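You operate a simulated robot arm through the tools that you are given. There is no shell and no other tool. Be economical: measure what you need, move in short steps, check, and stop when the job is done.

You run a simulated two-armed robot. Do the job below in one go: nothing can be reset, and whatever is moved stays where it is left.

TASK
Put two of the small domes from the top of the tray bench on the top of the square table. Switch the brake handle off. Open the cloth drawer, put the open tin from the top of the hopper bench in the inside of the cloth drawer and shut the drawer again. Take the tray from the lower shelf of the shelving and put it on the top of the press bench. Take the teal brush and put it on the near belt top. Take the small cake from the top of the back belt and put it on the lane of the far belt. Take the sink plug and leave it on the near belt top. Take the tub marked "57" from the top of the back belt and leave it on top of the large dome there. Take the wide nozzle from the top of the steel worktop and leave it on the open side of the far belt. Fetch the brown shaker from the top of the corner bench and set it on top of the large base there. Any order will do. Set down upright: small dome, open tin, wide nozzle, brown shaker.

Only the result counts: the job must be done as asked and must still hold three seconds after the hand-in. Knocking over, shifting, dropping, spilling or breaking anything else fails it. Flat cloth is picked up by pressing the open fingertips on it (5 to 10 N) and closing them slowly along it; thin cloth reads only 2 to 8 mm in the jaws.

THE ROBOT
Two 7-joint arms with two-finger grippers on one trunk, on a base that drives. Base frame: it is fixed to the floor where the robot stands at the start and does not move with it; the origin is under the middle of the robot, x ahead of it, y to its left, z up. Lengths are in m, angles in degrees, forces in N, time in s.
The left shoulder is at the start at [0.04, 0.17, 1.173], the right one opposite. With the tool pointing down near the work surface each hand reaches from about 0.1 to 0.62 m from the robot's upright axis, wherever it stands, measured 20 degrees to its own side. Places, roughly: brake handle [7.1, 13.5, 1]; brown shaker [1, 13.75, 1]; cloth drawer [6.8, 13.5, 0.8]; inside of the cloth drawer [6.8, 13.6, 0.7]; lane of the far belt (22x108 cm) [4.38, 3.08, 0.9]; large base (19x19x4 cm) [0.9, 13.8, 0.9]; large dome (23x22x12 cm) [7, 1.7, 1.1]; near belt top [4.7, 5.3, 0.9]; open side of the far belt (17x154 cm) [4.72, 2.84, 0.9]; open tin [8.5, 13.5, 1]; sink plug (7x7x5 cm) [6.7, 2.5, 1]; small cake (7x7x5 cm) [6.7, 2.3, 1]; small dome (9x9x9 cm) [0.5, 0.2, 0.9]; teal brush (13x6x7 cm) [6.7, 2.1, 1]; top of the press bench [6, 11.8, 0.8]; top of the square table [-0.3, 2.6, 0.8]; tray (24x19x7 cm) [8.5, 11.3, 0.7]; tub [6.75, 1.75, 1]; wide nozzle (4x4x5 cm) [7, 4.1, 1]. Payload 2.69 kg a hand.
The tool frame of a hand sits at the grasp point between the pads (the TCP): z along the fingers, y along the line on which they close. The tips reach 0.02 m beyond it. Largest opening 0.1 m; the body of the gripper starts 0.063 m behind the TCP.
Orientation is that of the tool frame in the base frame, as a unit quaternion [w, x, y, z]. With the fingers straight down and closing along the base's y, the tool's x points along the base's -x, its y along +y and its z along -z.

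THE INTERFACE
- The arms move only by the tool step_arm. It takes "left_plan", "right_plan" or both (then of equal length, played together; a hand with none holds still); each is text: rows parted by semicolons, each of 7 numbers parted by spaces: the turn, a rotation vector about the base's x, y, z in units of 8 degrees (1.0 is 8 degrees), then the shift along the base's x, y, z in units of 20 mm (1.0 is 20 mm), then the opening, from 0 (shut) to 1 (fully open). In form: wx wy wz dx dy dz jaw; .... A call has 1 to 8 rows; each row shifts and turns the commanded pose from where the row before left it. A call with a number of a shift or a turn outside -1 to 1 is refused whole. A row lasts 0.2 s, in which the tool goes at most 0.05 m and 8.6 degrees; a call with a longer step from one row to the next is refused whole, and so is a gripper value outside its range. A pose out of reach is approached as far as the arm can. The call stops where the force on the tool passes 40 N (or 10 N more than at its start, if that is more) or the arm is blocked; 0.2 s more then pass. Each finger travels about 0.108 m/s and halts on what it meets, pressing with about 30 N; the grip force reading is that of the motor and also rises with nothing between the fingers. The clock runs only during rows and for 0.2 s after the last one: add rows that do not move to give the fingers time. It gives the time, the measured TCP pose, the force on the tool (base axes), the opening and the grip force at its end, in the units of the frame above (readings bear some noise), with the torque about the TCP (base axes, N m) and any sound that the robot's microphone picked up.
- Cameras (640 x 400 px; columns grow to the right, rows downward): "scene" is now at [0.1818, -0.0023, 1.1111]; the picture's right is [-0.03, -1.00, 0.00], its down [-0.11, 0.00, -0.99] and it looks along [0.99, -0.03, -0.11] (base axes); focal length 214 px, centre (320, 200). "left" rides on the left gripper at [0.07, 0.019, -0.099] in its tool frame; the picture's right is [-0.26, 0.97, 0.00], its down [-0.75, -0.20, -0.63] and it looks along [-0.61, -0.16, 0.78] (tool axes); focal length 230 px, centre (320, 200). "right" rides on the right gripper at [0.07, -0.019, -0.099] in its tool frame; the picture's right is [0.26, 0.97, 0.00], its down [-0.75, 0.20, -0.63] and it looks along [-0.61, 0.16, 0.78] (tool axes); focal length 230 px, centre (320, 200).
- snapshot(camera): a new picture of that camera. It takes no simulated time.
- move_column(by): slides the trunk up (or, below 0, down) by that many m; the arms and the scene camera ride with it, the base frame stays. It gives what a move gives, with no picture.
- base_move(legs): drives the robot by 1 to 6 legs, each [ahead, turn to the left] in m and degrees, along the robot's own axes; the way and the turn of a leg run together, so that a leg with both is an arc; at most 1.5 m and 180 degrees a leg. The arms and the cameras ride along, it lands a little off, and it stops where it bumps. It gives what a move gives.
- aim_head(pan, tilt): turns the head with the scene camera to pan (to the left, within 60 degrees either way) and tilt (down, from -29 to 69), counted from straight ahead of the robot. It gives what a move gives.
- pixel_to_xyz(camera, pixels): for up to 12 pixels [column, row] of the newest picture of that camera ("zoom" is the newest enlarged one), the place [x, y, z] in the base frame of the surface seen there, good to about 0.002 m. It takes no simulated time.
- close_up(camera, box): a new picture of the part [left, top, right, bottom] of that camera's present view, enlarged. It takes no simulated time.
- sign_off(): hands the job in; it is judged then, once.

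Keep the steps short. Do not move on a guess: measure, check each grasp and each placing, and mend mistakes. In all there are 371 turns and 326 pictures (those below and enlarged ones count). Leave the grippers open and the arms clear of the work at the hand-in unless told otherwise, and finish with a single line.

The tools are called after "Emit:" by a JSON object that holds its "name" and its "arguments". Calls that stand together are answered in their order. step_arm: Moves the arms, as the interface text tells. Its arguments: {"type":"object","properties":{"left_plan":{"type":"string"},"right_plan":{"type":"string"}},"required":[]} The other tools are called the same way: move_column (by) slides the trunk up or down; base_move (legs) drives the base; aim_head (pan, tilt) turns the head that bears the scene camera; snapshot (camera) takes a picture; pixel_to_xyz (camera, pixels) gives the place of the surface under pixels of a picture; close_up (camera, box) takes an enlarged picture of a part of a camera's view; sign_off () hands the job in.

At the start:

```text
time: 0.0
left_eef_pos: [0.5042, 0.2195, 1.1047]
left_orientation: [-0.001, -0.001, 1.0, -0.001]
left_force: [0.1, 0.1, -0.2]
left_wrist_torque: [0.0, 0.02, -0.03]
left_width: 0.1
left_gripper_force: 0.2
right_eef_pos: [0.342, -0.1273, 1.1365]
right_orientation: [-0.007, -0.001, 1.0, 0.0]
right_force: [-0.2, -0.1, -1.2]
right_wrist_torque: [0.01, 0.03, 0.03]
right_width: 0.0999
right_gripper_force: 0.0
trunk travel left (down, up): [-0.4, 0.29]
robot x, y, heading: [-0.0021, 0.0002, -0.1]
head pan, tilt: [-1.6, 5.4]
```

scene: 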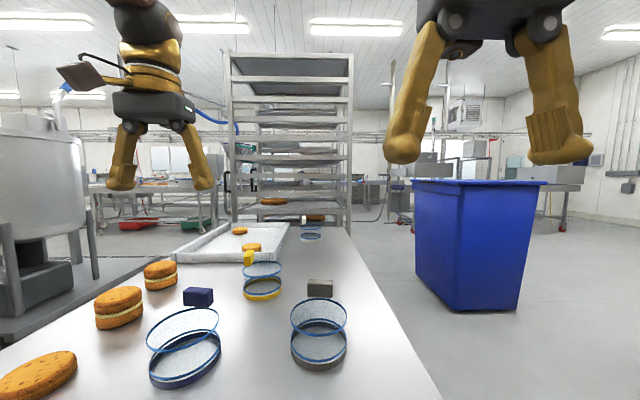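
right: 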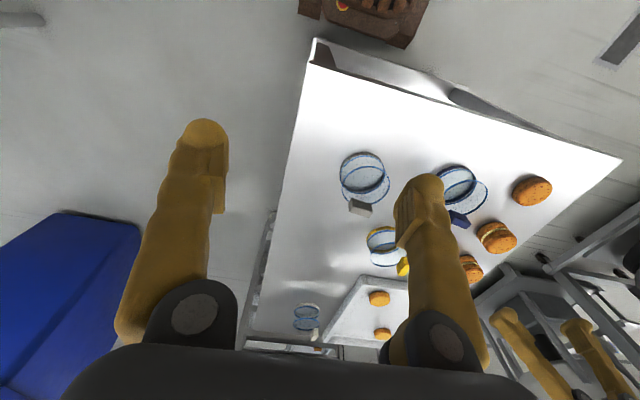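
left: 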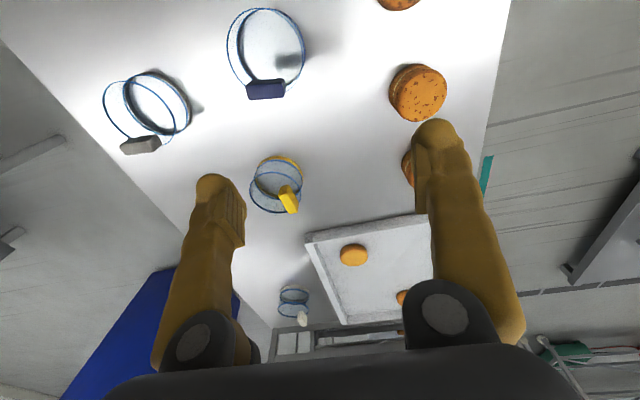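

I'll look closer at the domes on the bench ahead.

Emit:
{"name": "close_up", "arguments": {"camera": "scene", "box": [80, 200, 400, 400]}}

Emit:
{"name": "close_up", "arguments": {"camera": "left", "box": [60, 0, 380, 200]}}

```text
2.00 times, centred on (240, 300) of scene
```

zoom: 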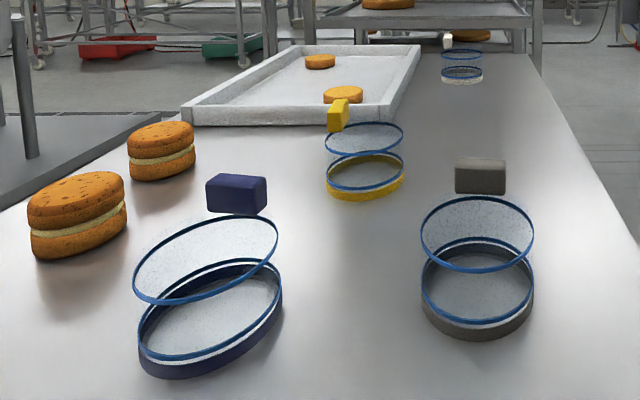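

```text
2.00 times, centred on (220, 100) of left
```

zoom: 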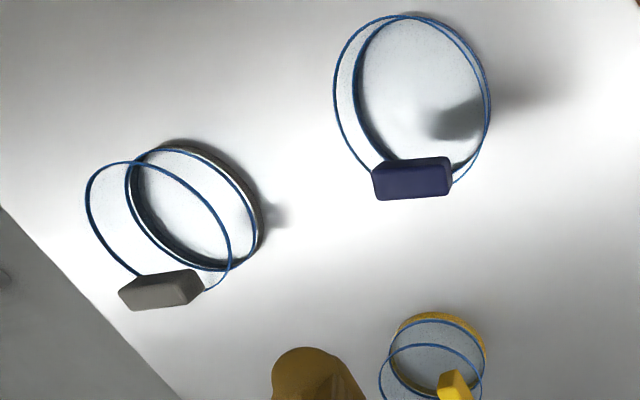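

The domes are clear with coloured feet and knobs. I measure knobs and rims for sizes.

Emit:
{"name": "close_up", "arguments": {"camera": "scene", "box": [80, 200, 400, 400]}}

Emit:
{"name": "pixel_to_xyz", "arguments": {"camera": "zoom", "pixels": [[236, 195], [480, 176], [338, 115], [447, 42], [138, 345], [282, 300], [422, 300], [533, 300], [328, 185], [402, 180], [443, 75], [482, 75]]}}

```text
2.00 times, centred on (240, 300) of scene
```

zoom: 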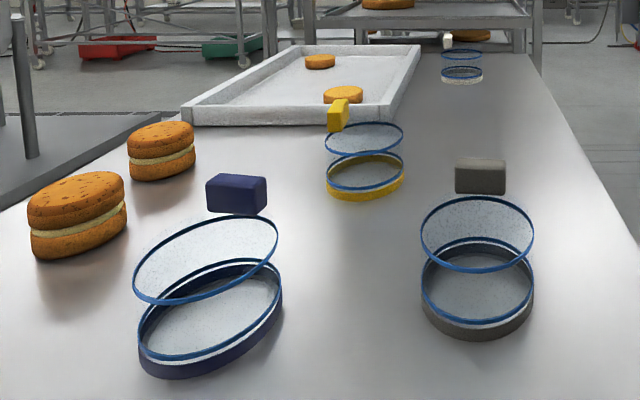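

```text
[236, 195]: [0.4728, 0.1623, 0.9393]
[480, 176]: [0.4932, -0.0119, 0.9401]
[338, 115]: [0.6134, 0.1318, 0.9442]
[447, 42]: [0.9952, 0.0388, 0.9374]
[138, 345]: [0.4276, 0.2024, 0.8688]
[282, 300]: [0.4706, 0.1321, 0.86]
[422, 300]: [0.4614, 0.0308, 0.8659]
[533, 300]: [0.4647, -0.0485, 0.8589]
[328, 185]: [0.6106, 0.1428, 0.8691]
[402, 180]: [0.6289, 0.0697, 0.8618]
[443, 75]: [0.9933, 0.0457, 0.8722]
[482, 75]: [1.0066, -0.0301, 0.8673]
```

Four similar small domes. I zoom tightly on the blue and grey ones to understand the knob.

Emit:
{"name": "close_up", "arguments": {"camera": "left", "box": [216, 0, 324, 110]}}

Emit:
{"name": "close_up", "arguments": {"camera": "scene", "box": [280, 270, 360, 380]}}

```text
3.64 times, centred on (270, 55) of left
```

zoom: 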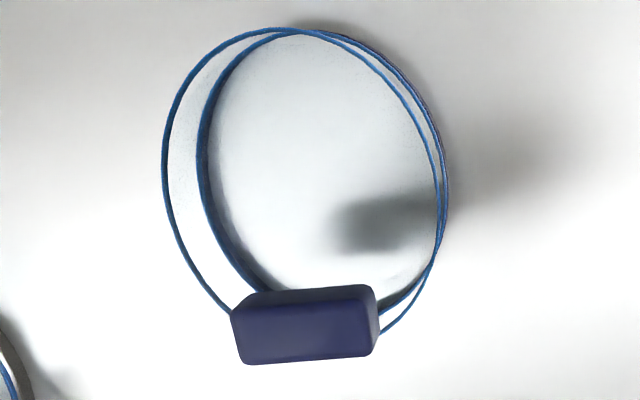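

```text
3.64 times, centred on (320, 325) of scene
```

zoom: 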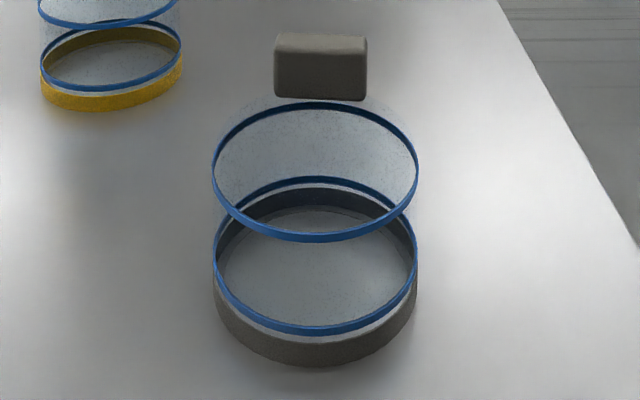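

Each knob sits on the far top edge, so I'll grip the clear body across y: blue centre ≈ (0.447, 0.169), grey ≈ (0.464, −0.010). I move both hands above them first.

Emit:
{"name": "step_arm", "arguments": {"left_plan": "0 0 0 -0.356 -0.316 -0.6 1;0 0 0 -0.356 -0.316 -0.6 1;0 0 0 -0.356 -0.316 -0.6 1;0 0 0 -0.356 -0.316 -0.6 1;0 0 0 -0.356 -0.316 -0.6 1;0 0 0 -0.356 -0.316 -0.6 1;0 0 0 -0.356 -0.316 -0.6 1;0 0 0 -0.356 -0.316 -0.6 1", "right_plan": "0 0 0 0.7625 0.733 -0.8 1;0 0 0 0.7625 0.733 -0.8 1;0 0 0 0.7625 0.733 -0.8 1;0 0 0 0.7625 0.733 -0.8 1;0 0 0 0.7625 0.733 -0.8 1;0 0 0 0.7625 0.733 -0.8 1;0 0 0 0.7625 0.733 -0.8 1;0 0 0 0.7625 0.733 -0.8 1"}}

Emit:
{"name": "snapshot", "arguments": {"camera": "left"}}

Emit:
{"name": "snapshot", "arguments": {"camera": "right"}}

```text
time: 1.8
left_eef_pos: [0.4309, 0.1718, 1.0166]
left_orientation: [0.007, -0.001, 1.0, 0.0]
left_force: [0.7, 0.7, 0.2]
left_wrist_torque: [0.02, 0.01, 0.0]
left_width: 0.0999
left_gripper_force: 0.0
right_eef_pos: [0.4488, -0.0066, 1.012]
right_orientation: [0.0, -0.002, 1.0, -0.001]
right_force: [0.3, 0.0, 0.4]
right_wrist_torque: [-0.02, 0.01, -0.02]
right_width: 0.1
right_gripper_force: 0.0
trunk travel left (down, up): [-0.4, 0.29]
robot x, y, heading: [0.0016, -0.0006, 0.1]
head pan, tilt: [-1.6, 5.4]
```

```text
317 pictures are left
```

left: 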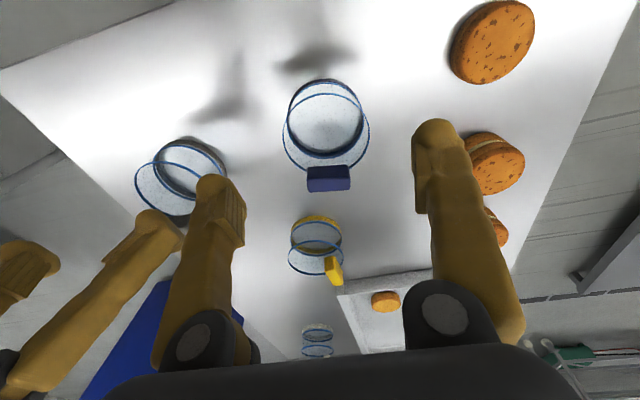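

```text
316 pictures are left
```

right: 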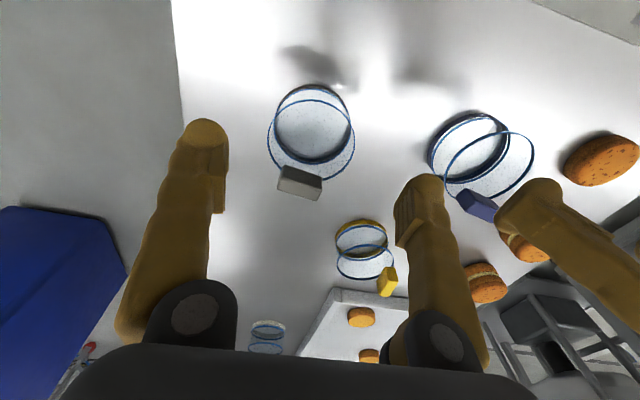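

Hands read about 15 mm short in x. I hold still one row to see if that is just lag.

Emit:
{"name": "step_arm", "arguments": {"left_plan": "0 0 0 0 0 0 1;0 0 0 0 0 0 1", "right_plan": "0 0 0 0 0 0 1;0 0 0 0 0 0 1"}}

Emit:
{"name": "pixel_to_xyz", "arguments": {"camera": "left", "pixels": [[328, 172], [328, 188], [308, 190], [349, 190], [326, 80], [326, 78], [290, 120], [363, 120], [326, 120]]}}

Emit:
{"name": "pixel_to_xyz", "arguments": {"camera": "right", "pixels": [[300, 176], [300, 190], [280, 182], [320, 190], [312, 84], [276, 130], [349, 130], [312, 120]]}}

```text
time: 2.4
left_eef_pos: [0.4294, 0.1703, 1.0177]
left_orientation: [0.008, -0.001, 1.0, 0.0]
left_force: [0.2, -0.4, -0.7]
left_wrist_torque: [0.0, 0.02, 0.0]
left_width: 0.1
left_gripper_force: 0.1
right_eef_pos: [0.4472, -0.0073, 1.0124]
right_orientation: [0.001, 0.0, 1.0, -0.001]
right_force: [0.1, -0.4, 0.0]
right_wrist_torque: [0.0, 0.01, -0.01]
right_width: 0.1
right_gripper_force: 0.0
trunk travel left (down, up): [-0.4, 0.29]
robot x, y, heading: [-0.0028, -0.0009, -0.1]
head pan, tilt: [-1.6, 5.4]
```

```text
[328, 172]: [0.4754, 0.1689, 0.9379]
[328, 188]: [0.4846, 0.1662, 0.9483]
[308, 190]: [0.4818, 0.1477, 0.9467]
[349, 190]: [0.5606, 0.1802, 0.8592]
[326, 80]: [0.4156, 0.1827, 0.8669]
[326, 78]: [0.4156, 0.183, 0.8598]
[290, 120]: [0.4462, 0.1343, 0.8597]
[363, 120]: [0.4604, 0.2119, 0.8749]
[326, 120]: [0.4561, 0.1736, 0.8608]
```

```text
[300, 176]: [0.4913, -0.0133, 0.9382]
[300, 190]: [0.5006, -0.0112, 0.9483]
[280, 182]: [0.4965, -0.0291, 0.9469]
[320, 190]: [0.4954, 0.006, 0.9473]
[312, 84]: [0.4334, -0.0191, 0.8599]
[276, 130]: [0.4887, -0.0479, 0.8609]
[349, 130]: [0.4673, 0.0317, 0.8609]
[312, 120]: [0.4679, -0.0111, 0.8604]
```

Steady offset, so I correct by measured pose. Blue centre ≈ (0.455, 0.173), grey ≈ (0.469, −0.010). Descend to z ≈ 0.925 first.

Emit:
{"name": "step_arm", "arguments": {"left_plan": "0 0 0 0.6 0.05 0 1;0 0 0 0.6 0.05 0 1;0 0 0 0 0 -1 1;0 0 0 0 0 -1 1;0 0 0 0 0 -1 1;0 0 0 0 0 -1 1;0 0 0 0 0 0 1", "right_plan": "0 0 0 0.55 -0.1 0 1;0 0 0 0.55 -0.1 0 1;0 0 0 0 0 -1 1;0 0 0 0 0 -1 1;0 0 0 0 0 -1 1;0 0 0 0 0 -1 1;0 0 0 0 0 0 1"}}

Emit:
{"name": "snapshot", "arguments": {"camera": "left"}}

Emit:
{"name": "snapshot", "arguments": {"camera": "right"}}

```text
time: 4.0
left_eef_pos: [0.4528, 0.1714, 0.9379]
left_orientation: [0.007, -0.001, 1.0, 0.0]
left_force: [0.1, 0.3, -0.1]
left_wrist_torque: [-0.01, -0.01, -0.04]
left_width: 0.0998
left_gripper_force: 0.0
right_eef_pos: [0.4809, -0.0244, 0.9471]
right_orientation: [0.007, 0.022, 0.999, 0.022]
right_force: [0.2, -0.3, -0.1]
right_wrist_torque: [0.03, -0.01, 0.01]
right_width: 0.1001
right_gripper_force: 0.0
trunk travel left (down, up): [-0.4, 0.29]
robot x, y, heading: [-0.0001, 0.0006, 0.0]
head pan, tilt: [-1.6, 5.4]
```

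```text
315 pictures are left
```

left: 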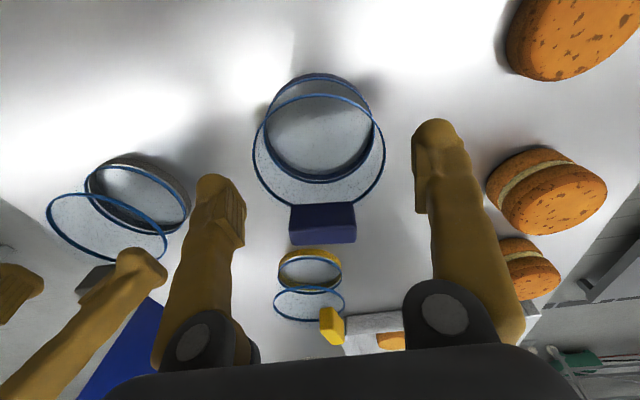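

```text
314 pictures are left
```

right: 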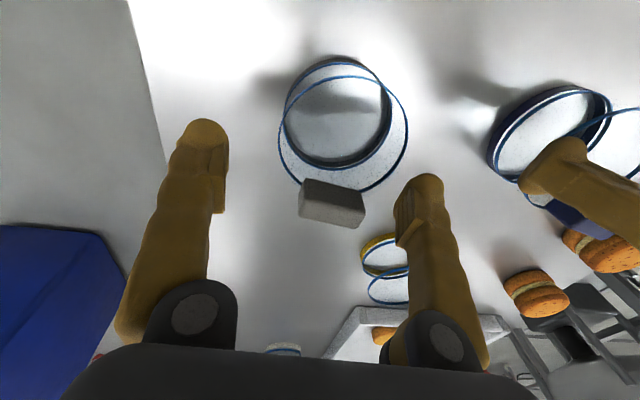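

Left is well placed; the right arm drifts (near its limit). I lower the left only to z≈0.903 and raise the right away.

Emit:
{"name": "step_arm", "arguments": {"left_plan": "0 0 0 0.1 0 -0.9 1;0 0 0 0 0 -0.85 1;0 0 0 0 0 0 1", "right_plan": "0 0 0 0 -0.5 1 1;0 0 0 0 -0.5 1 1;0 0 0 0 -0.5 1 1"}}

Emit:
{"name": "snapshot", "arguments": {"camera": "left"}}

```text
time: 4.8
left_eef_pos: [0.4548, 0.1705, 0.9053]
left_orientation: [0.007, 0.0, 1.0, 0.001]
left_force: [-0.9, -0.7, 0.6]
left_wrist_torque: [-0.01, 0.02, 0.01]
left_width: 0.1001
left_gripper_force: 0.1
right_eef_pos: [0.4678, -0.0433, 0.9924]
right_orientation: [0.0, -0.003, 1.0, -0.002]
right_force: [0.3, -0.5, -0.8]
right_wrist_torque: [0.04, 0.02, -0.01]
right_width: 0.0999
right_gripper_force: 0.0
trunk travel left (down, up): [-0.4, 0.29]
robot x, y, heading: [0.0039, 0.0032, 0.2]
head pan, tilt: [-1.6, 5.4]
```

```text
313 pictures are left
```

left: 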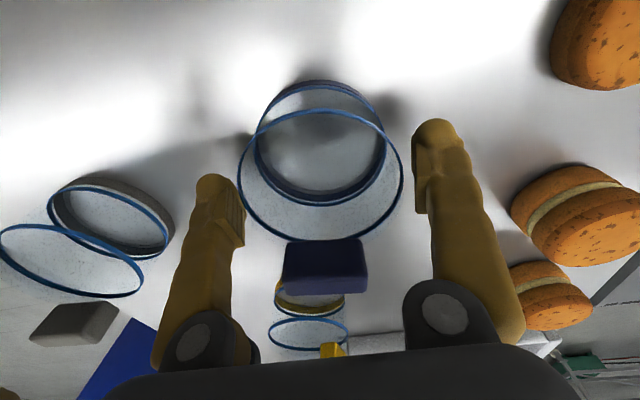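

The blue dome sits between the fingers. Close the left.

Emit:
{"name": "step_arm", "arguments": {"left_plan": "0 0 0 0 0 0 0.7;0 0 0 0 0 0 0.6;0 0 0 0 0 0 0.6;0 0 0 0 0 0 0.6"}}

```text
time: 5.8
left_eef_pos: [0.4558, 0.1703, 0.9051]
left_orientation: [0.007, -0.001, 1.0, -0.001]
left_force: [0.1, 0.3, -0.3]
left_wrist_torque: [0.01, -0.02, -0.02]
left_width: 0.0931
left_gripper_force: 29.9
right_eef_pos: [0.468, -0.0431, 0.9912]
right_orientation: [0.001, -0.001, 1.0, -0.001]
right_force: [0.7, -0.2, 0.3]
right_wrist_torque: [-0.02, 0.0, 0.0]
right_width: 0.1001
right_gripper_force: 0.0
trunk travel left (down, up): [-0.4, 0.29]
robot x, y, heading: [-0.0002, 0.0003, -0.1]
head pan, tilt: [-1.6, 5.4]
```

Gripped at 93 mm. Lift left about 8 cm and check.

Emit:
{"name": "step_arm", "arguments": {"left_plan": "0 0 0 0 0 0.5 0.6;0 0 0 0 0 1 0.6;0 0 0 0 0.3 1 0.6;0 0 0 0 0.3 1 0.6;0 0 0 0 0.3 1 0.6"}}

Emit:
{"name": "snapshot", "arguments": {"camera": "scene"}}

```text
time: 7.0
left_eef_pos: [0.4544, 0.1887, 0.9941]
left_orientation: [0.007, -0.001, 1.0, -0.001]
left_force: [0.0, 0.0, -0.4]
left_wrist_torque: [0.0, 0.0, -0.03]
left_width: 0.0931
left_gripper_force: 30.7
right_eef_pos: [0.4679, -0.0436, 0.9925]
right_orientation: [0.001, -0.001, 1.0, -0.001]
right_force: [-0.7, 0.4, -0.1]
right_wrist_torque: [-0.01, 0.0, 0.01]
right_width: 0.1001
right_gripper_force: 0.0
trunk travel left (down, up): [-0.4, 0.29]
robot x, y, heading: [-0.0014, 0.0014, -0.0]
head pan, tilt: [-1.6, 5.4]
```

```text
312 pictures are left
```

scene: 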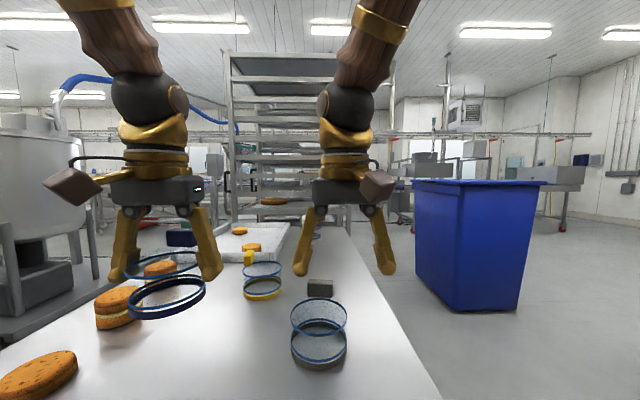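

Blue is held cleanly. Shift the left outward, and bring the right over grey at z≈0.95.

Emit:
{"name": "step_arm", "arguments": {"left_plan": "0 0 0 0 1 0.5 0.6;0 0 0 0 1 0.5 0.6;0 0 0 0 1 0 0.6;0 0 0 0 1 0 0.6;0 0 0 0 0 0 0.6", "right_plan": "0 0 0 0 0.5 0 1;0 0 0 0 0.5 0 1;0 0 0 0.05 0.5 -0.7 1;0 0 0 0 0.1 -0.7 1;0 0 0 0 0 -0.7 1"}}

Emit:
{"name": "snapshot", "arguments": {"camera": "right"}}

```text
time: 8.4
left_eef_pos: [0.4334, 0.2696, 1.024]
left_orientation: [0.018, -0.001, 1.0, 0.0]
left_force: [-1.0, 0.5, 0.4]
left_wrist_torque: [-0.01, -0.08, -0.01]
left_width: 0.0926
left_gripper_force: 29.8
right_eef_pos: [0.4658, -0.0202, 0.9823]
right_orientation: [0.021, 0.021, 0.999, 0.025]
right_force: [-1.0, 0.2, 0.6]
right_wrist_torque: [0.01, -0.06, 0.0]
right_width: 0.0999
right_gripper_force: 0.0
trunk travel left (down, up): [-0.4, 0.29]
robot x, y, heading: [-0.0015, 0.0006, 0.2]
head pan, tilt: [-1.6, 5.4]
stopped in row 5 (right hand): the arm was blocked; the commanded pose is now the measured one
```

```text
311 pictures are left
```

right: 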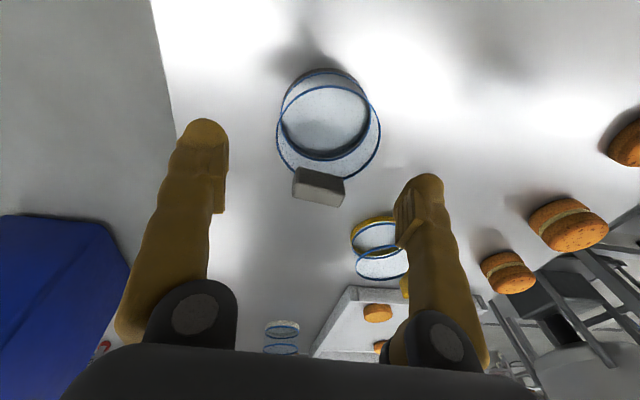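

The right arm hits a joint limit straight ahead. I raise it and turn the robot 20° left so grey falls on the right arm's comfortable side.

Emit:
{"name": "step_arm", "arguments": {"left_plan": "0 0 0 0 0 1 0.6;0 0 0 0 0 1 0.6;0 0 0 0 0 0 0.6", "right_plan": "0 0 0 0 -1 1 1;0 0 0 0 -1 1 1;0 0 0 0 0 0 1"}}

Emit:
{"name": "base_move", "arguments": {"legs": [[0, 22]]}}

Emit:
{"name": "snapshot", "arguments": {"camera": "right"}}

Emit:
{"name": "snapshot", "arguments": {"camera": "scene"}}

```text
time: 9.2
left_eef_pos: [0.4393, 0.2682, 1.0624]
left_orientation: [0.016, -0.001, 1.0, 0.0]
left_force: [-0.4, -0.2, -0.3]
left_wrist_torque: [0.03, -0.03, -0.02]
left_width: 0.0926
left_gripper_force: 29.8
right_eef_pos: [0.4697, -0.0609, 1.0191]
right_orientation: [0.018, 0.022, 0.999, 0.024]
right_force: [0.6, 0.2, 0.8]
right_wrist_torque: [0.01, -0.03, 0.0]
right_width: 0.0999
right_gripper_force: 0.0
trunk travel left (down, up): [-0.4, 0.29]
robot x, y, heading: [-0.0015, 0.0023, -0.1]
head pan, tilt: [-1.6, 5.4]
```

```text
time: 10.6
left_eef_pos: [0.3057, 0.3704, 1.078]
left_orientation: [0.035, -0.144, 0.989, 0.005]
left_force: [-0.2, -0.5, 0.0]
left_wrist_torque: [0.04, -0.13, 0.03]
left_width: 0.0926
left_gripper_force: 29.6
right_eef_pos: [0.4299, 0.0614, 1.0358]
right_orientation: [0.034, -0.121, 0.992, 0.03]
right_force: [0.1, -0.7, 0.6]
right_wrist_torque: [0.02, -0.09, 0.02]
right_width: 0.1002
right_gripper_force: 0.0
trunk travel left (down, up): [-0.4, 0.29]
robot x, y, heading: [0.0005, -0.0025, 16.6]
head pan, tilt: [-1.6, 5.4]
stopped in leg 1: the robot was blocked; the commanded pose is now the measured one
```

```text
310 pictures are left
```

right: 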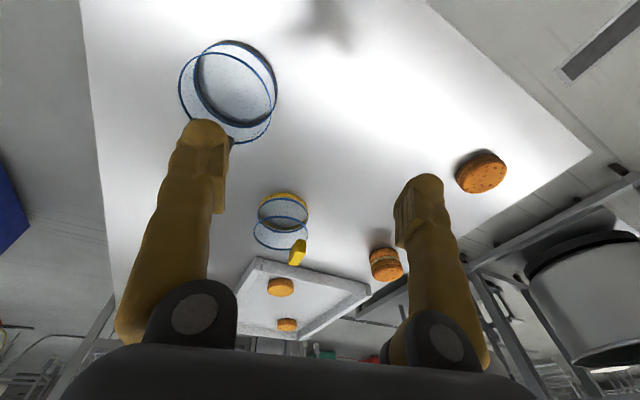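

```text
309 pictures are left
```

scene: 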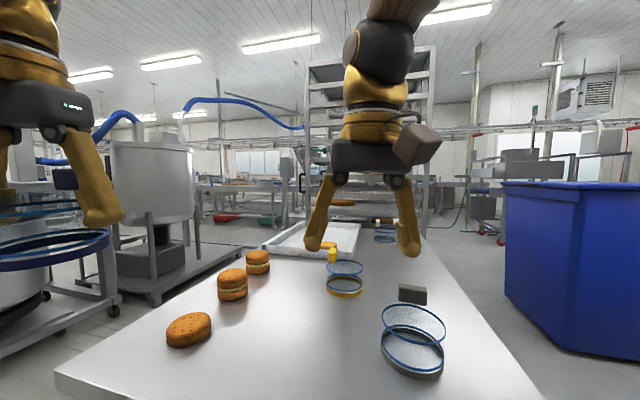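

The base stopped at 16.6° (touching), enough: grey is now −18° relative. I level the right tool and move above grey.

Emit:
{"name": "step_arm", "arguments": {"right_plan": "-0.243 0.215 0 0.49 -0.89 0 1;-0.243 0.215 0 0.49 -0.89 0 1;0 0 0 0.49 -0.89 -0.7 1;0 0 0 0.49 -0.89 -0.7 1;0 0 0 0 0 -1 1;0 0 0 0 0 -1 1;0 0 0 0 0 -0.5 1;0 0 0 0 0 0 1"}}

Emit:
{"name": "snapshot", "arguments": {"camera": "right"}}

```text
time: 12.4
left_eef_pos: [0.312, 0.3728, 1.0756]
left_orientation: [0.032, -0.144, 0.989, 0.004]
left_force: [-0.4, 0.2, -0.7]
left_wrist_torque: [0.03, -0.01, 0.0]
left_width: 0.0924
left_gripper_force: 30.1
right_eef_pos: [0.4763, -0.0062, 0.9525]
right_orientation: [-0.004, -0.122, 0.993, 0.0]
right_force: [0.4, -0.7, 0.8]
right_wrist_torque: [-0.01, -0.03, 0.0]
right_width: 0.1001
right_gripper_force: 0.1
trunk travel left (down, up): [-0.4, 0.29]
robot x, y, heading: [-0.0033, -0.0041, 16.5]
head pan, tilt: [-1.6, 5.4]
```

```text
308 pictures are left
```

right: 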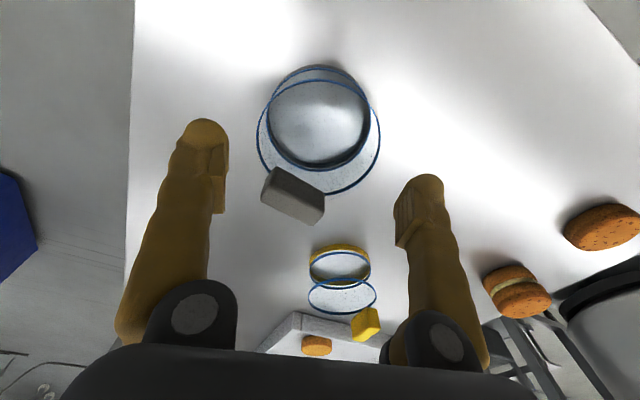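

Nearly aligned; the ring is about 5 mm to the image right. Adjust and descend.

Emit:
{"name": "step_arm", "arguments": {"right_plan": "0 0 0 -0.15 0.25 0 1;0 0 0 0 0 -0.8 1;0 0 0 0 0 -0.8 1;0 0 0 0 0 -0.7 1;0 0 0 0 0 0 1"}}

Emit:
{"name": "snapshot", "arguments": {"camera": "right"}}

```text
time: 13.6
left_eef_pos: [0.3134, 0.3733, 1.0751]
left_orientation: [0.031, -0.143, 0.989, 0.004]
left_force: [0.9, 0.5, -0.4]
left_wrist_torque: [-0.03, -0.01, -0.02]
left_width: 0.0921
left_gripper_force: 29.8
right_eef_pos: [0.4709, -0.0039, 0.9091]
right_orientation: [-0.003, -0.122, 0.993, -0.001]
right_force: [0.8, -0.1, -0.2]
right_wrist_torque: [0.04, -0.01, -0.02]
right_width: 0.1002
right_gripper_force: 0.0
trunk travel left (down, up): [-0.4, 0.29]
robot x, y, heading: [-0.0016, 0.0009, 16.1]
head pan, tilt: [-1.6, 5.4]
```

```text
307 pictures are left
```

right: 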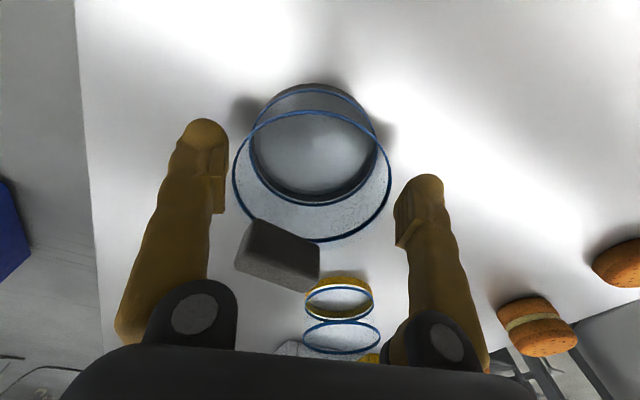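

Aligned (ring 234–391 between fingers). Close right.

Emit:
{"name": "step_arm", "arguments": {"right_plan": "0 0 0 0 0 -0.2 1;0 0 0 0 0 0 0.6;0 0 0 0 0 0 0.6;0 0 0 0 0 0 0.6;0 0 0 0 0 0.5 0.6;0 0 0 0 0 1 0.6;0 0 0 0 0 1 0.6;0 0 0 0 0 1 0.6"}}

Emit:
{"name": "snapshot", "arguments": {"camera": "right"}}

Emit:
{"name": "snapshot", "arguments": {"camera": "left"}}

```text
time: 15.4
left_eef_pos: [0.3128, 0.3723, 1.0747]
left_orientation: [0.032, -0.143, 0.989, 0.004]
left_force: [0.3, 0.4, -0.6]
left_wrist_torque: [0.01, 0.0, 0.0]
left_width: 0.0917
left_gripper_force: 30.0
right_eef_pos: [0.4686, -0.0055, 0.9739]
right_orientation: [-0.004, -0.122, 0.993, 0.0]
right_force: [-0.4, -0.6, -0.8]
right_wrist_torque: [-0.02, 0.0, 0.03]
right_width: 0.0884
right_gripper_force: 30.1
trunk travel left (down, up): [-0.4, 0.29]
robot x, y, heading: [-0.0007, -0.0034, 16.3]
head pan, tilt: [-1.6, 5.4]
```

```text
306 pictures are left
```

right: 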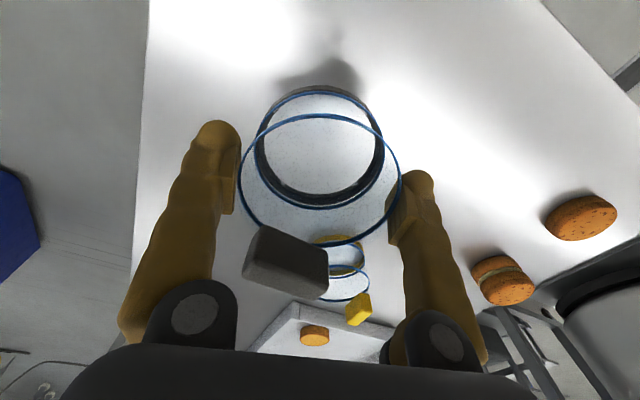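

```text
305 pictures are left
```

left: 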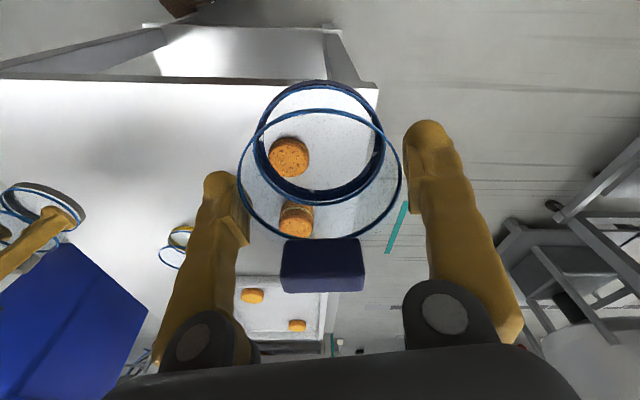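

Both domes held. I raise the right hand, then look to the left for the route to the square table.

Emit:
{"name": "step_arm", "arguments": {"right_plan": "0 0 0 0 -0.3 1 0.6;0 0 0 0 -0.3 1 0.6;0 0 0 0 -0.3 1 0.6;0 0 0 0 -0.3 1 0.6;0 0 0 0 -0.3 1 0.6"}}

Emit:
{"name": "aim_head", "arguments": {"pan": 60, "tilt": 15}}

Emit:
{"name": "snapshot", "arguments": {"camera": "scene"}}

```text
time: 16.6
left_eef_pos: [0.3112, 0.3725, 1.076]
left_orientation: [0.03, -0.143, 0.989, 0.004]
left_force: [-0.1, -0.2, -1.0]
left_wrist_torque: [-0.02, -0.04, -0.02]
left_width: 0.0917
left_gripper_force: 30.5
right_eef_pos: [0.4701, -0.0339, 1.0746]
right_orientation: [-0.004, -0.121, 0.993, 0.0]
right_force: [-0.1, 0.7, -0.1]
right_wrist_torque: [0.01, 0.02, 0.0]
right_width: 0.0879
right_gripper_force: 30.2
trunk travel left (down, up): [-0.4, 0.29]
robot x, y, heading: [-0.0037, -0.0, 16.3]
head pan, tilt: [-1.6, 5.4]
```

```text
time: 17.9
left_eef_pos: [0.3121, 0.3726, 1.0758]
left_orientation: [0.031, -0.144, 0.989, 0.004]
left_force: [0.0, 0.1, -0.7]
left_wrist_torque: [0.02, 0.0, 0.01]
left_width: 0.0913
left_gripper_force: 29.8
right_eef_pos: [0.4713, -0.0334, 1.0742]
right_orientation: [-0.004, -0.121, 0.993, 0.0]
right_force: [-0.5, 0.2, -0.6]
right_wrist_torque: [0.01, 0.01, 0.0]
right_width: 0.0878
right_gripper_force: 29.7
trunk travel left (down, up): [-0.4, 0.29]
robot x, y, heading: [-0.0025, -0.0035, 16.4]
head pan, tilt: [60.0, 15.0]
```

```text
304 pictures are left
```

scene: 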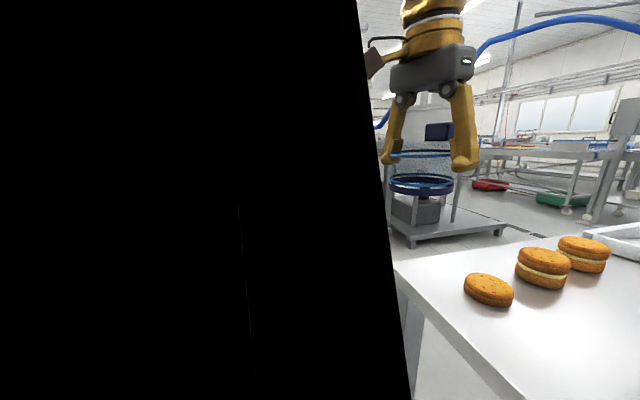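

A black thing fills the left side; I measure it.

Emit:
{"name": "pixel_to_xyz", "arguments": {"camera": "scene", "pixels": [[50, 200], [200, 100], [200, 300], [300, 200], [380, 380], [350, 20], [420, 210], [395, 265], [425, 380], [410, 240]]}}

Emit:
{"name": "aim_head", "arguments": {"pan": -60, "tilt": 15}}

Emit:
{"name": "snapshot", "arguments": {"camera": "scene"}}

```text
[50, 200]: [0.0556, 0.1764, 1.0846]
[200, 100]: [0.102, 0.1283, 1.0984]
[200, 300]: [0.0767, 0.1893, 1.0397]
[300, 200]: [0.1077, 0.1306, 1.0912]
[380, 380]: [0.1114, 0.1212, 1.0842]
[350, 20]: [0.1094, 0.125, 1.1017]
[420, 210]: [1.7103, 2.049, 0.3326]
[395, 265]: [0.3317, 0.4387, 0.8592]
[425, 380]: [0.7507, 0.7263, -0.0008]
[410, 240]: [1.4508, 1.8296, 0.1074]
```

```text
time: 19.9
left_eef_pos: [0.3117, 0.3728, 1.0756]
left_orientation: [0.032, -0.143, 0.989, 0.004]
left_force: [0.0, 0.0, -0.9]
left_wrist_torque: [0.01, -0.01, 0.01]
left_width: 0.0872
left_gripper_force: 29.5
right_eef_pos: [0.4721, -0.0336, 1.0751]
right_orientation: [-0.004, -0.121, 0.993, 0.0]
right_force: [-0.6, 0.3, 0.0]
right_wrist_torque: [-0.01, -0.03, 0.04]
right_width: 0.0874
right_gripper_force: 30.2
trunk travel left (down, up): [-0.4, 0.29]
robot x, y, heading: [-0.0013, -0.0002, 16.1]
head pan, tilt: [-60.0, 15.0]
```

```text
303 pictures are left
```

scene: 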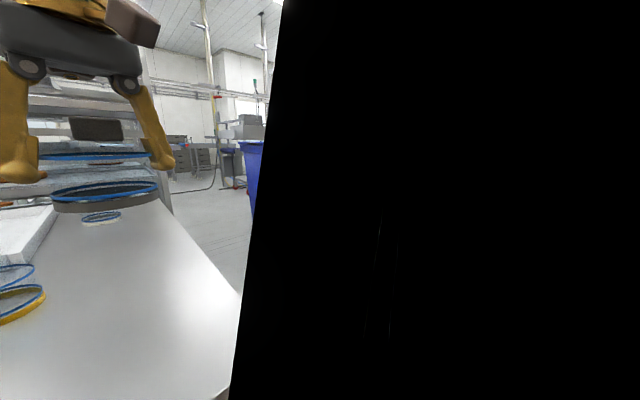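

That black is just the robot's own shoulder. I back off 0.4 m and turn to face +y, then look.

Emit:
{"name": "base_move", "arguments": {"legs": [[-0.4, 0], [0, 72]]}}

Emit:
{"name": "aim_head", "arguments": {"pan": 0, "tilt": 15}}

Emit:
{"name": "snapshot", "arguments": {"camera": "scene"}}

```text
time: 25.6
left_eef_pos: [-0.6347, 0.3022, 1.0754]
left_orientation: [0.023, -0.7, 0.714, 0.021]
left_force: [0.4, 0.8, 0.0]
left_wrist_torque: [0.0, 0.0, -0.02]
left_width: 0.0862
left_gripper_force: 30.0
right_eef_pos: [-0.2001, 0.3317, 1.0755]
right_orientation: [-0.003, -0.683, 0.731, -0.003]
right_force: [0.0, -1.2, 0.0]
right_wrist_torque: [0.03, -0.02, 0.04]
right_width: 0.0867
right_gripper_force: 30.2
trunk travel left (down, up): [-0.4, 0.29]
robot x, y, heading: [-0.3639, -0.1113, 89.0]
head pan, tilt: [-60.0, 15.0]
```

```text
time: 26.9
left_eef_pos: [-0.635, 0.2849, 1.081]
left_orientation: [0.029, -0.7, 0.713, 0.027]
left_force: [0.2, 0.2, 0.0]
left_wrist_torque: [-0.01, 0.01, 0.0]
left_width: 0.0861
left_gripper_force: 30.2
right_eef_pos: [-0.1994, 0.3144, 1.0817]
right_orientation: [0.002, -0.683, 0.73, 0.003]
right_force: [-0.7, 0.2, -0.5]
right_wrist_torque: [-0.03, -0.02, -0.02]
right_width: 0.0866
right_gripper_force: 29.9
trunk travel left (down, up): [-0.4, 0.29]
robot x, y, heading: [-0.3675, -0.1079, 88.9]
head pan, tilt: [0.0, 15.0]
```

```text
302 pictures are left
```

scene: 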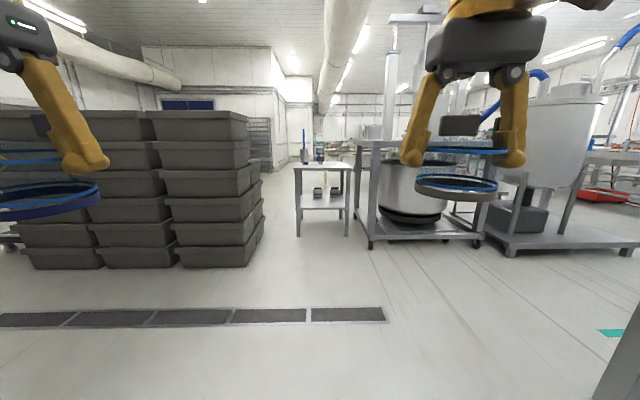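

The square table is at (322,165), between crates and a tank trolley. I measure corners.

Emit:
{"name": "pixel_to_xyz", "arguments": {"camera": "scene", "pixels": [[258, 230], [178, 265], [250, 250], [374, 245], [372, 148], [298, 234], [347, 235], [300, 168], [348, 170], [322, 166], [322, 162], [440, 238]]}}

Emit:
{"name": "close_up", "arguments": {"camera": "scene", "box": [270, 120, 370, 240]}}

```text
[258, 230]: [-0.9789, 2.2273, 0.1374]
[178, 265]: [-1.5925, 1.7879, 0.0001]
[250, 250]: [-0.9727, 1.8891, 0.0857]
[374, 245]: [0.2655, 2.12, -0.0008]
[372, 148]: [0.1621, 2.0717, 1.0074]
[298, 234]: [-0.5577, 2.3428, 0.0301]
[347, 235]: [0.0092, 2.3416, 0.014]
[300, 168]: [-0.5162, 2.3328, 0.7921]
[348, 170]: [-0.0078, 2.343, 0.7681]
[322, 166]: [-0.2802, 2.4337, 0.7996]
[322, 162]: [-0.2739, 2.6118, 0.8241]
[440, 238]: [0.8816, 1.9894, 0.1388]
```

```text
3.33 times, centred on (320, 180) of scene
```

zoom: 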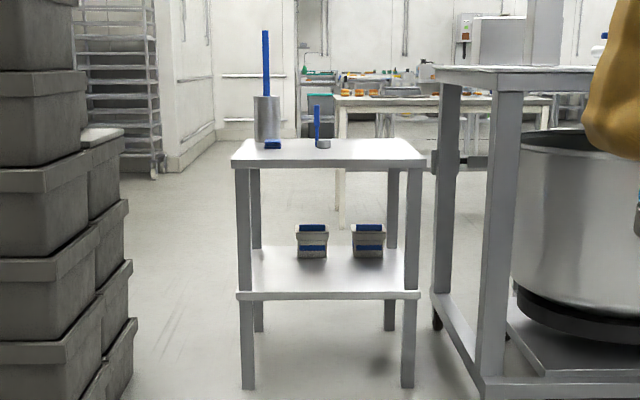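

Clear lane. Drive ~2.03 m ahead to about (−0.27, 1.93).

Emit:
{"name": "base_move", "arguments": {"legs": [[0, -1.7], [1.2, 0], [0.82, 0], [0, 2]]}}

Emit:
{"name": "aim_head", "arguments": {"pan": 0, "tilt": 35}}

Emit:
{"name": "snapshot", "arguments": {"camera": "scene"}}

```text
time: 37.6
left_eef_pos: [-0.5378, 2.273, 1.0808]
left_orientation: [0.027, -0.701, 0.712, 0.027]
left_force: [0.8, 0.0, -0.7]
left_wrist_torque: [-0.04, -0.05, 0.01]
left_width: 0.0845
left_gripper_force: 29.5
right_eef_pos: [-0.1021, 2.3045, 1.0829]
right_orientation: [0.004, -0.685, 0.729, 0.003]
right_force: [0.1, -0.6, -0.6]
right_wrist_torque: [0.0, 0.01, -0.01]
right_width: 0.0855
right_gripper_force: 30.1
trunk travel left (down, up): [-0.4, 0.29]
robot x, y, heading: [-0.2637, 1.8752, 89.0]
head pan, tilt: [0.0, 15.0]
```

```text
time: 38.4
left_eef_pos: [-0.5375, 2.2561, 1.087]
left_orientation: [0.034, -0.701, 0.712, 0.032]
left_force: [-0.1, -0.5, 0.6]
left_wrist_torque: [-0.03, 0.01, -0.01]
left_width: 0.0848
left_gripper_force: 30.5
right_eef_pos: [-0.101, 2.2874, 1.0881]
right_orientation: [0.008, -0.685, 0.729, 0.007]
right_force: [0.0, 0.3, -1.1]
right_wrist_torque: [-0.04, 0.03, -0.02]
right_width: 0.0853
right_gripper_force: 29.7
trunk travel left (down, up): [-0.4, 0.29]
robot x, y, heading: [-0.2666, 1.8825, 88.9]
head pan, tilt: [0.0, 35.0]
```

```text
300 pictures are left
```

scene: 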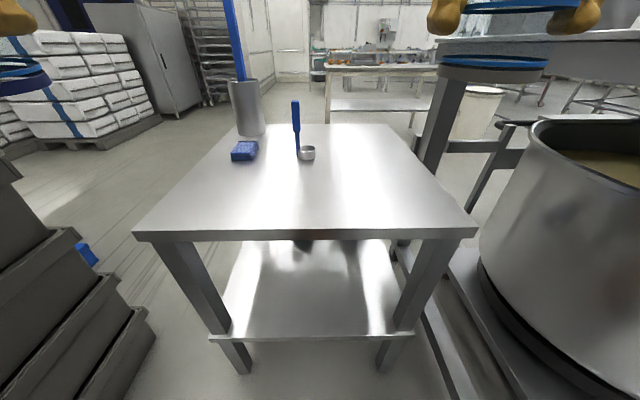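

The table's front area is free. Grip widths creep smaller, so I check both hands before placing.

Emit:
{"name": "snapshot", "arguments": {"camera": "left"}}

Emit:
{"name": "snapshot", "arguments": {"camera": "right"}}

Emit:
{"name": "pixel_to_xyz", "arguments": {"camera": "scene", "pixels": [[137, 236], [475, 235], [305, 232], [305, 200], [245, 130], [395, 130], [242, 158], [306, 158]]}}

```text
299 pictures are left
```

left: 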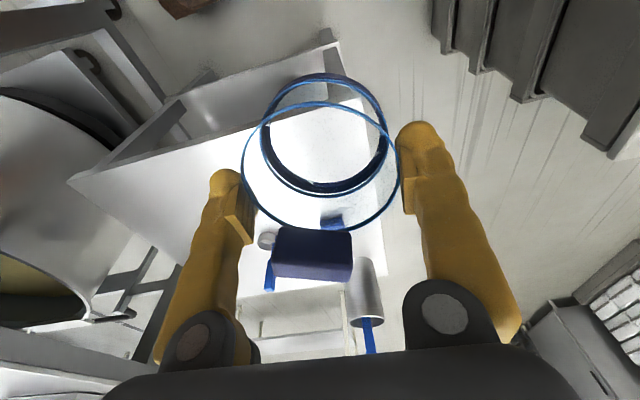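

```text
298 pictures are left
```

right: 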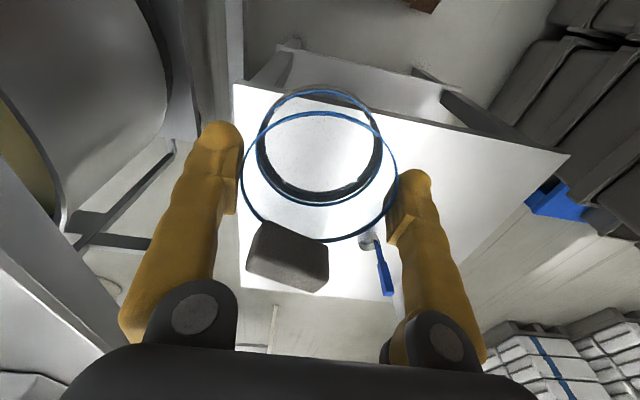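

```text
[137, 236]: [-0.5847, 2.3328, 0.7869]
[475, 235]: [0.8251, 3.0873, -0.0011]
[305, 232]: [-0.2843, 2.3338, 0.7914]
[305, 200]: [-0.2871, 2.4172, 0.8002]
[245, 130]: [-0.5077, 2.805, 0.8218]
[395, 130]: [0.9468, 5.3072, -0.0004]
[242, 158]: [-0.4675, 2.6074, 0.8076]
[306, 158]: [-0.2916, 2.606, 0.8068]
```

Both grips fine. Table top z=0.800. I'll level the tools and move the hands over the front area: left to (−0.43, 2.42), right to (−0.10, 2.42).

Emit:
{"name": "step_arm", "arguments": {"left_plan": "-0.3 0 0 0.67 1 0 0.6;-0.37 0 0 0.67 1 0 0.6;0 0 0 0.67 1 0 0.6;0 0 0 0.67 1 0 0.6;0 0 0 0.67 1 0 0.6;0 0 0 0.67 1 0 0.6;0 0 0 0.67 1 0 0.6;0 0 0 0.67 1 0 0.6", "right_plan": "-0.15 0 0 0 0.83 0 0.6;0 0 0 0 0.83 0 0.6;0 0 0 0 0.83 0 0.6;0 0 0 0 0.83 0 0.6;0 0 0 0 0.83 0 0.6;0 0 0 0 0.83 0 0.6;0 0 0 0 0.83 0 0.6;0 0 0 0 0.83 0 0.6"}}

Emit:
{"name": "move_column", "arguments": {"by": -0.1}}

```text
time: 40.2
left_eef_pos: [-0.4257, 2.419, 1.0874]
left_orientation: [0.001, -0.702, 0.712, -0.001]
left_force: [0.1, 0.6, -1.2]
left_wrist_torque: [0.02, 0.03, -0.02]
left_width: 0.0844
left_gripper_force: 30.2
right_eef_pos: [-0.1016, 2.4226, 1.088]
right_orientation: [0.001, -0.685, 0.728, -0.001]
right_force: [-0.7, -0.5, -0.6]
right_wrist_torque: [-0.02, 0.0, 0.01]
right_width: 0.0851
right_gripper_force: 30.0
trunk travel left (down, up): [-0.4, 0.29]
robot x, y, heading: [-0.2669, 1.8764, 89.2]
head pan, tilt: [0.0, 35.0]
```

```text
time: 41.5
left_eef_pos: [-0.4281, 2.4184, 0.9881]
left_orientation: [0.002, -0.701, 0.713, -0.001]
left_force: [0.6, 0.3, -0.9]
left_wrist_torque: [-0.01, 0.02, 0.03]
left_width: 0.0839
left_gripper_force: 29.6
right_eef_pos: [-0.1022, 2.4217, 0.9887]
right_orientation: [0.001, -0.684, 0.729, 0.002]
right_force: [-0.3, -0.6, -1.6]
right_wrist_torque: [-0.01, 0.02, -0.05]
right_width: 0.0854
right_gripper_force: 29.7
trunk travel left (down, up): [-0.3, 0.39]
robot x, y, heading: [-0.269, 1.8779, 89.1]
head pan, tilt: [0.0, 35.0]
```

Exactly placed. Lower 12 cm, then check clearance.

Emit:
{"name": "step_arm", "arguments": {"left_plan": "0 0 0 0 0 -1 0.6;0 0 0 0 0 -1 0.6;0 0 0 0 0 -1 0.6;0 0 0 0 0 -1 0.6;0 0 0 0 0 -1 0.6;0 0 0 0 0 -1 0.6;0 0 0 0 0 0 0.6", "right_plan": "0 0 0 0 0 -1 0.6;0 0 0 0 0 -1 0.6;0 0 0 0 0 -1 0.6;0 0 0 0 0 -1 0.6;0 0 0 0 0 -1 0.6;0 0 0 0 0 -1 0.6;0 0 0 0 0 0 0.6"}}

Emit:
{"name": "snapshot", "arguments": {"camera": "scene"}}

```text
time: 43.1
left_eef_pos: [-0.4295, 2.418, 0.8663]
left_orientation: [0.001, -0.702, 0.712, 0.0]
left_force: [-0.8, 0.1, -0.1]
left_wrist_torque: [-0.01, 0.0, 0.01]
left_width: 0.0842
left_gripper_force: 30.1
right_eef_pos: [-0.1018, 2.4235, 0.8686]
right_orientation: [0.003, -0.685, 0.728, 0.0]
right_force: [-0.6, -0.8, -0.2]
right_wrist_torque: [0.0, 0.01, -0.01]
right_width: 0.085
right_gripper_force: 30.2
trunk travel left (down, up): [-0.3, 0.39]
robot x, y, heading: [-0.2666, 1.88, 89.2]
head pan, tilt: [0.0, 35.0]
```

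```text
297 pictures are left
```

scene: 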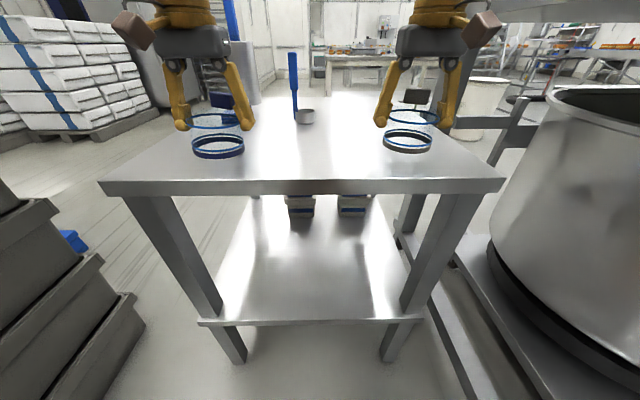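

Clear of everything, about 2 cm up. Lower slowly to contact.

Emit:
{"name": "step_arm", "arguments": {"left_plan": "0 0 0 0 0 -0.4 0.6;0 0 0 0 0 -0.3 0.6;0 0 0 0 0 -0.2 0.6;0 0 0 0 0 0 0.6", "right_plan": "0 0 0 0 0 -0.4 0.6;0 0 0 0 0 -0.3 0.6;0 0 0 0 0 -0.3 0.6;0 0 0 0 0 0 0.6"}}

Emit:
{"name": "close_up", "arguments": {"camera": "scene", "box": [150, 60, 470, 200]}}

```text
time: 44.1
left_eef_pos: [-0.43, 2.4177, 0.8518]
left_orientation: [0.005, -0.702, 0.712, 0.003]
left_force: [-11.5, 2.6, 31.5]
left_wrist_torque: [0.36, -0.62, 0.17]
left_width: 0.0851
left_gripper_force: 30.0
right_eef_pos: [-0.1039, 2.4206, 0.8513]
right_orientation: [0.004, -0.685, 0.728, 0.002]
right_force: [3.9, -3.9, 20.0]
right_wrist_torque: [-0.91, 0.03, 0.23]
right_width: 0.0848
right_gripper_force: 30.5
trunk travel left (down, up): [-0.3, 0.39]
robot x, y, heading: [-0.267, 1.8787, 89.2]
head pan, tilt: [0.0, 35.0]
```

```text
2.00 times, centred on (310, 130) of scene
```

zoom: 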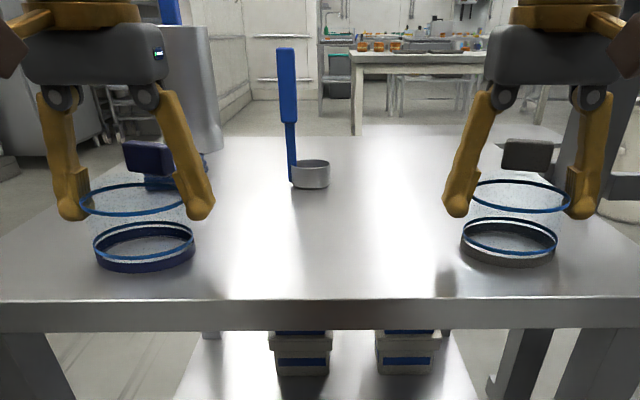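

Both touch the top. Relieve slightly, open, and rise.

Emit:
{"name": "step_arm", "arguments": {"left_plan": "0 0 0 0 0 0.1 0.6;0 0 0 0 0 0.05 0.85;0 0 0 0 0 0 1;0 0 0 0 0 0 1;0 0 0 0 0 0.5 1;0 0 0 0 0 1 1;0 0 0 0 0 1 1;0 0 0 0 0 1 1", "right_plan": "0 0 0 0 0 0.05 0.6;0 0 0 0 0 0 0.85;0 0 0 0 0 0 1;0 0 0 0 0 0 1;0 0 0 0 0 0.5 1;0 0 0 0 0 1 1;0 0 0 0 0 1 1;0 0 0 0 0 1 1"}}

Emit:
{"name": "step_arm", "arguments": {"left_plan": "0 0 0 0 0 1 1;0 0 0 0 0 1 1;0 0 0 0 -1 1 1;0 0 0 0 -1 1 1;0 0 0 0 -1 1 1;0 0 0 0 -1 1 1", "right_plan": "0 0 0 0 0 1 1;0 0 0 0 0 1 1;0 0 0 0 -1 1 1;0 0 0 0 -1 1 1;0 0 0 0 -1 1 1;0 0 0 0 -1 1 1"}}

Emit:
{"name": "snapshot", "arguments": {"camera": "scene"}}

```text
time: 45.9
left_eef_pos: [-0.4275, 2.4152, 0.9224]
left_orientation: [0.002, -0.701, 0.713, 0.0]
left_force: [0.6, -0.8, -0.1]
left_wrist_torque: [0.03, 0.01, 0.0]
left_width: 0.1
left_gripper_force: 0.2
right_eef_pos: [-0.1011, 2.4215, 0.9219]
right_orientation: [0.001, -0.684, 0.73, 0.001]
right_force: [0.0, -0.8, -0.4]
right_wrist_torque: [0.04, 0.0, 0.01]
right_width: 0.1001
right_gripper_force: 0.1
trunk travel left (down, up): [-0.3, 0.39]
robot x, y, heading: [-0.2696, 1.8766, 89.1]
head pan, tilt: [0.0, 35.0]
```

```text
time: 47.3
left_eef_pos: [-0.4281, 2.335, 1.0416]
left_orientation: [0.001, -0.702, 0.713, 0.0]
left_force: [0.9, -0.1, -1.1]
left_wrist_torque: [0.05, 0.01, 0.02]
left_width: 0.0999
left_gripper_force: 0.0
right_eef_pos: [-0.1023, 2.338, 1.0404]
right_orientation: [0.003, -0.685, 0.728, 0.002]
right_force: [-0.3, -0.1, 0.0]
right_wrist_torque: [0.02, 0.02, 0.02]
right_width: 0.1
right_gripper_force: 0.1
trunk travel left (down, up): [-0.3, 0.39]
robot x, y, heading: [-0.2619, 1.8794, 88.9]
head pan, tilt: [0.0, 35.0]
```

```text
295 pictures are left
```

scene: 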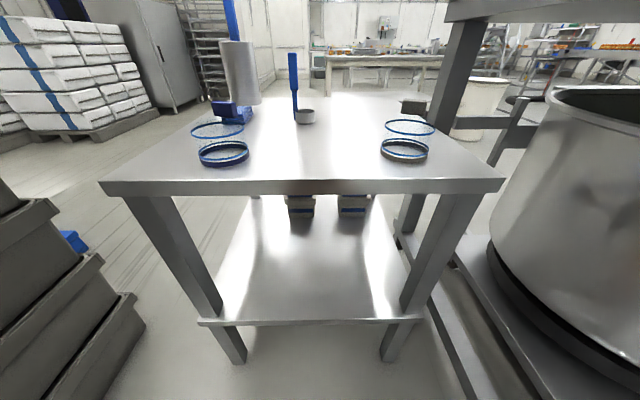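

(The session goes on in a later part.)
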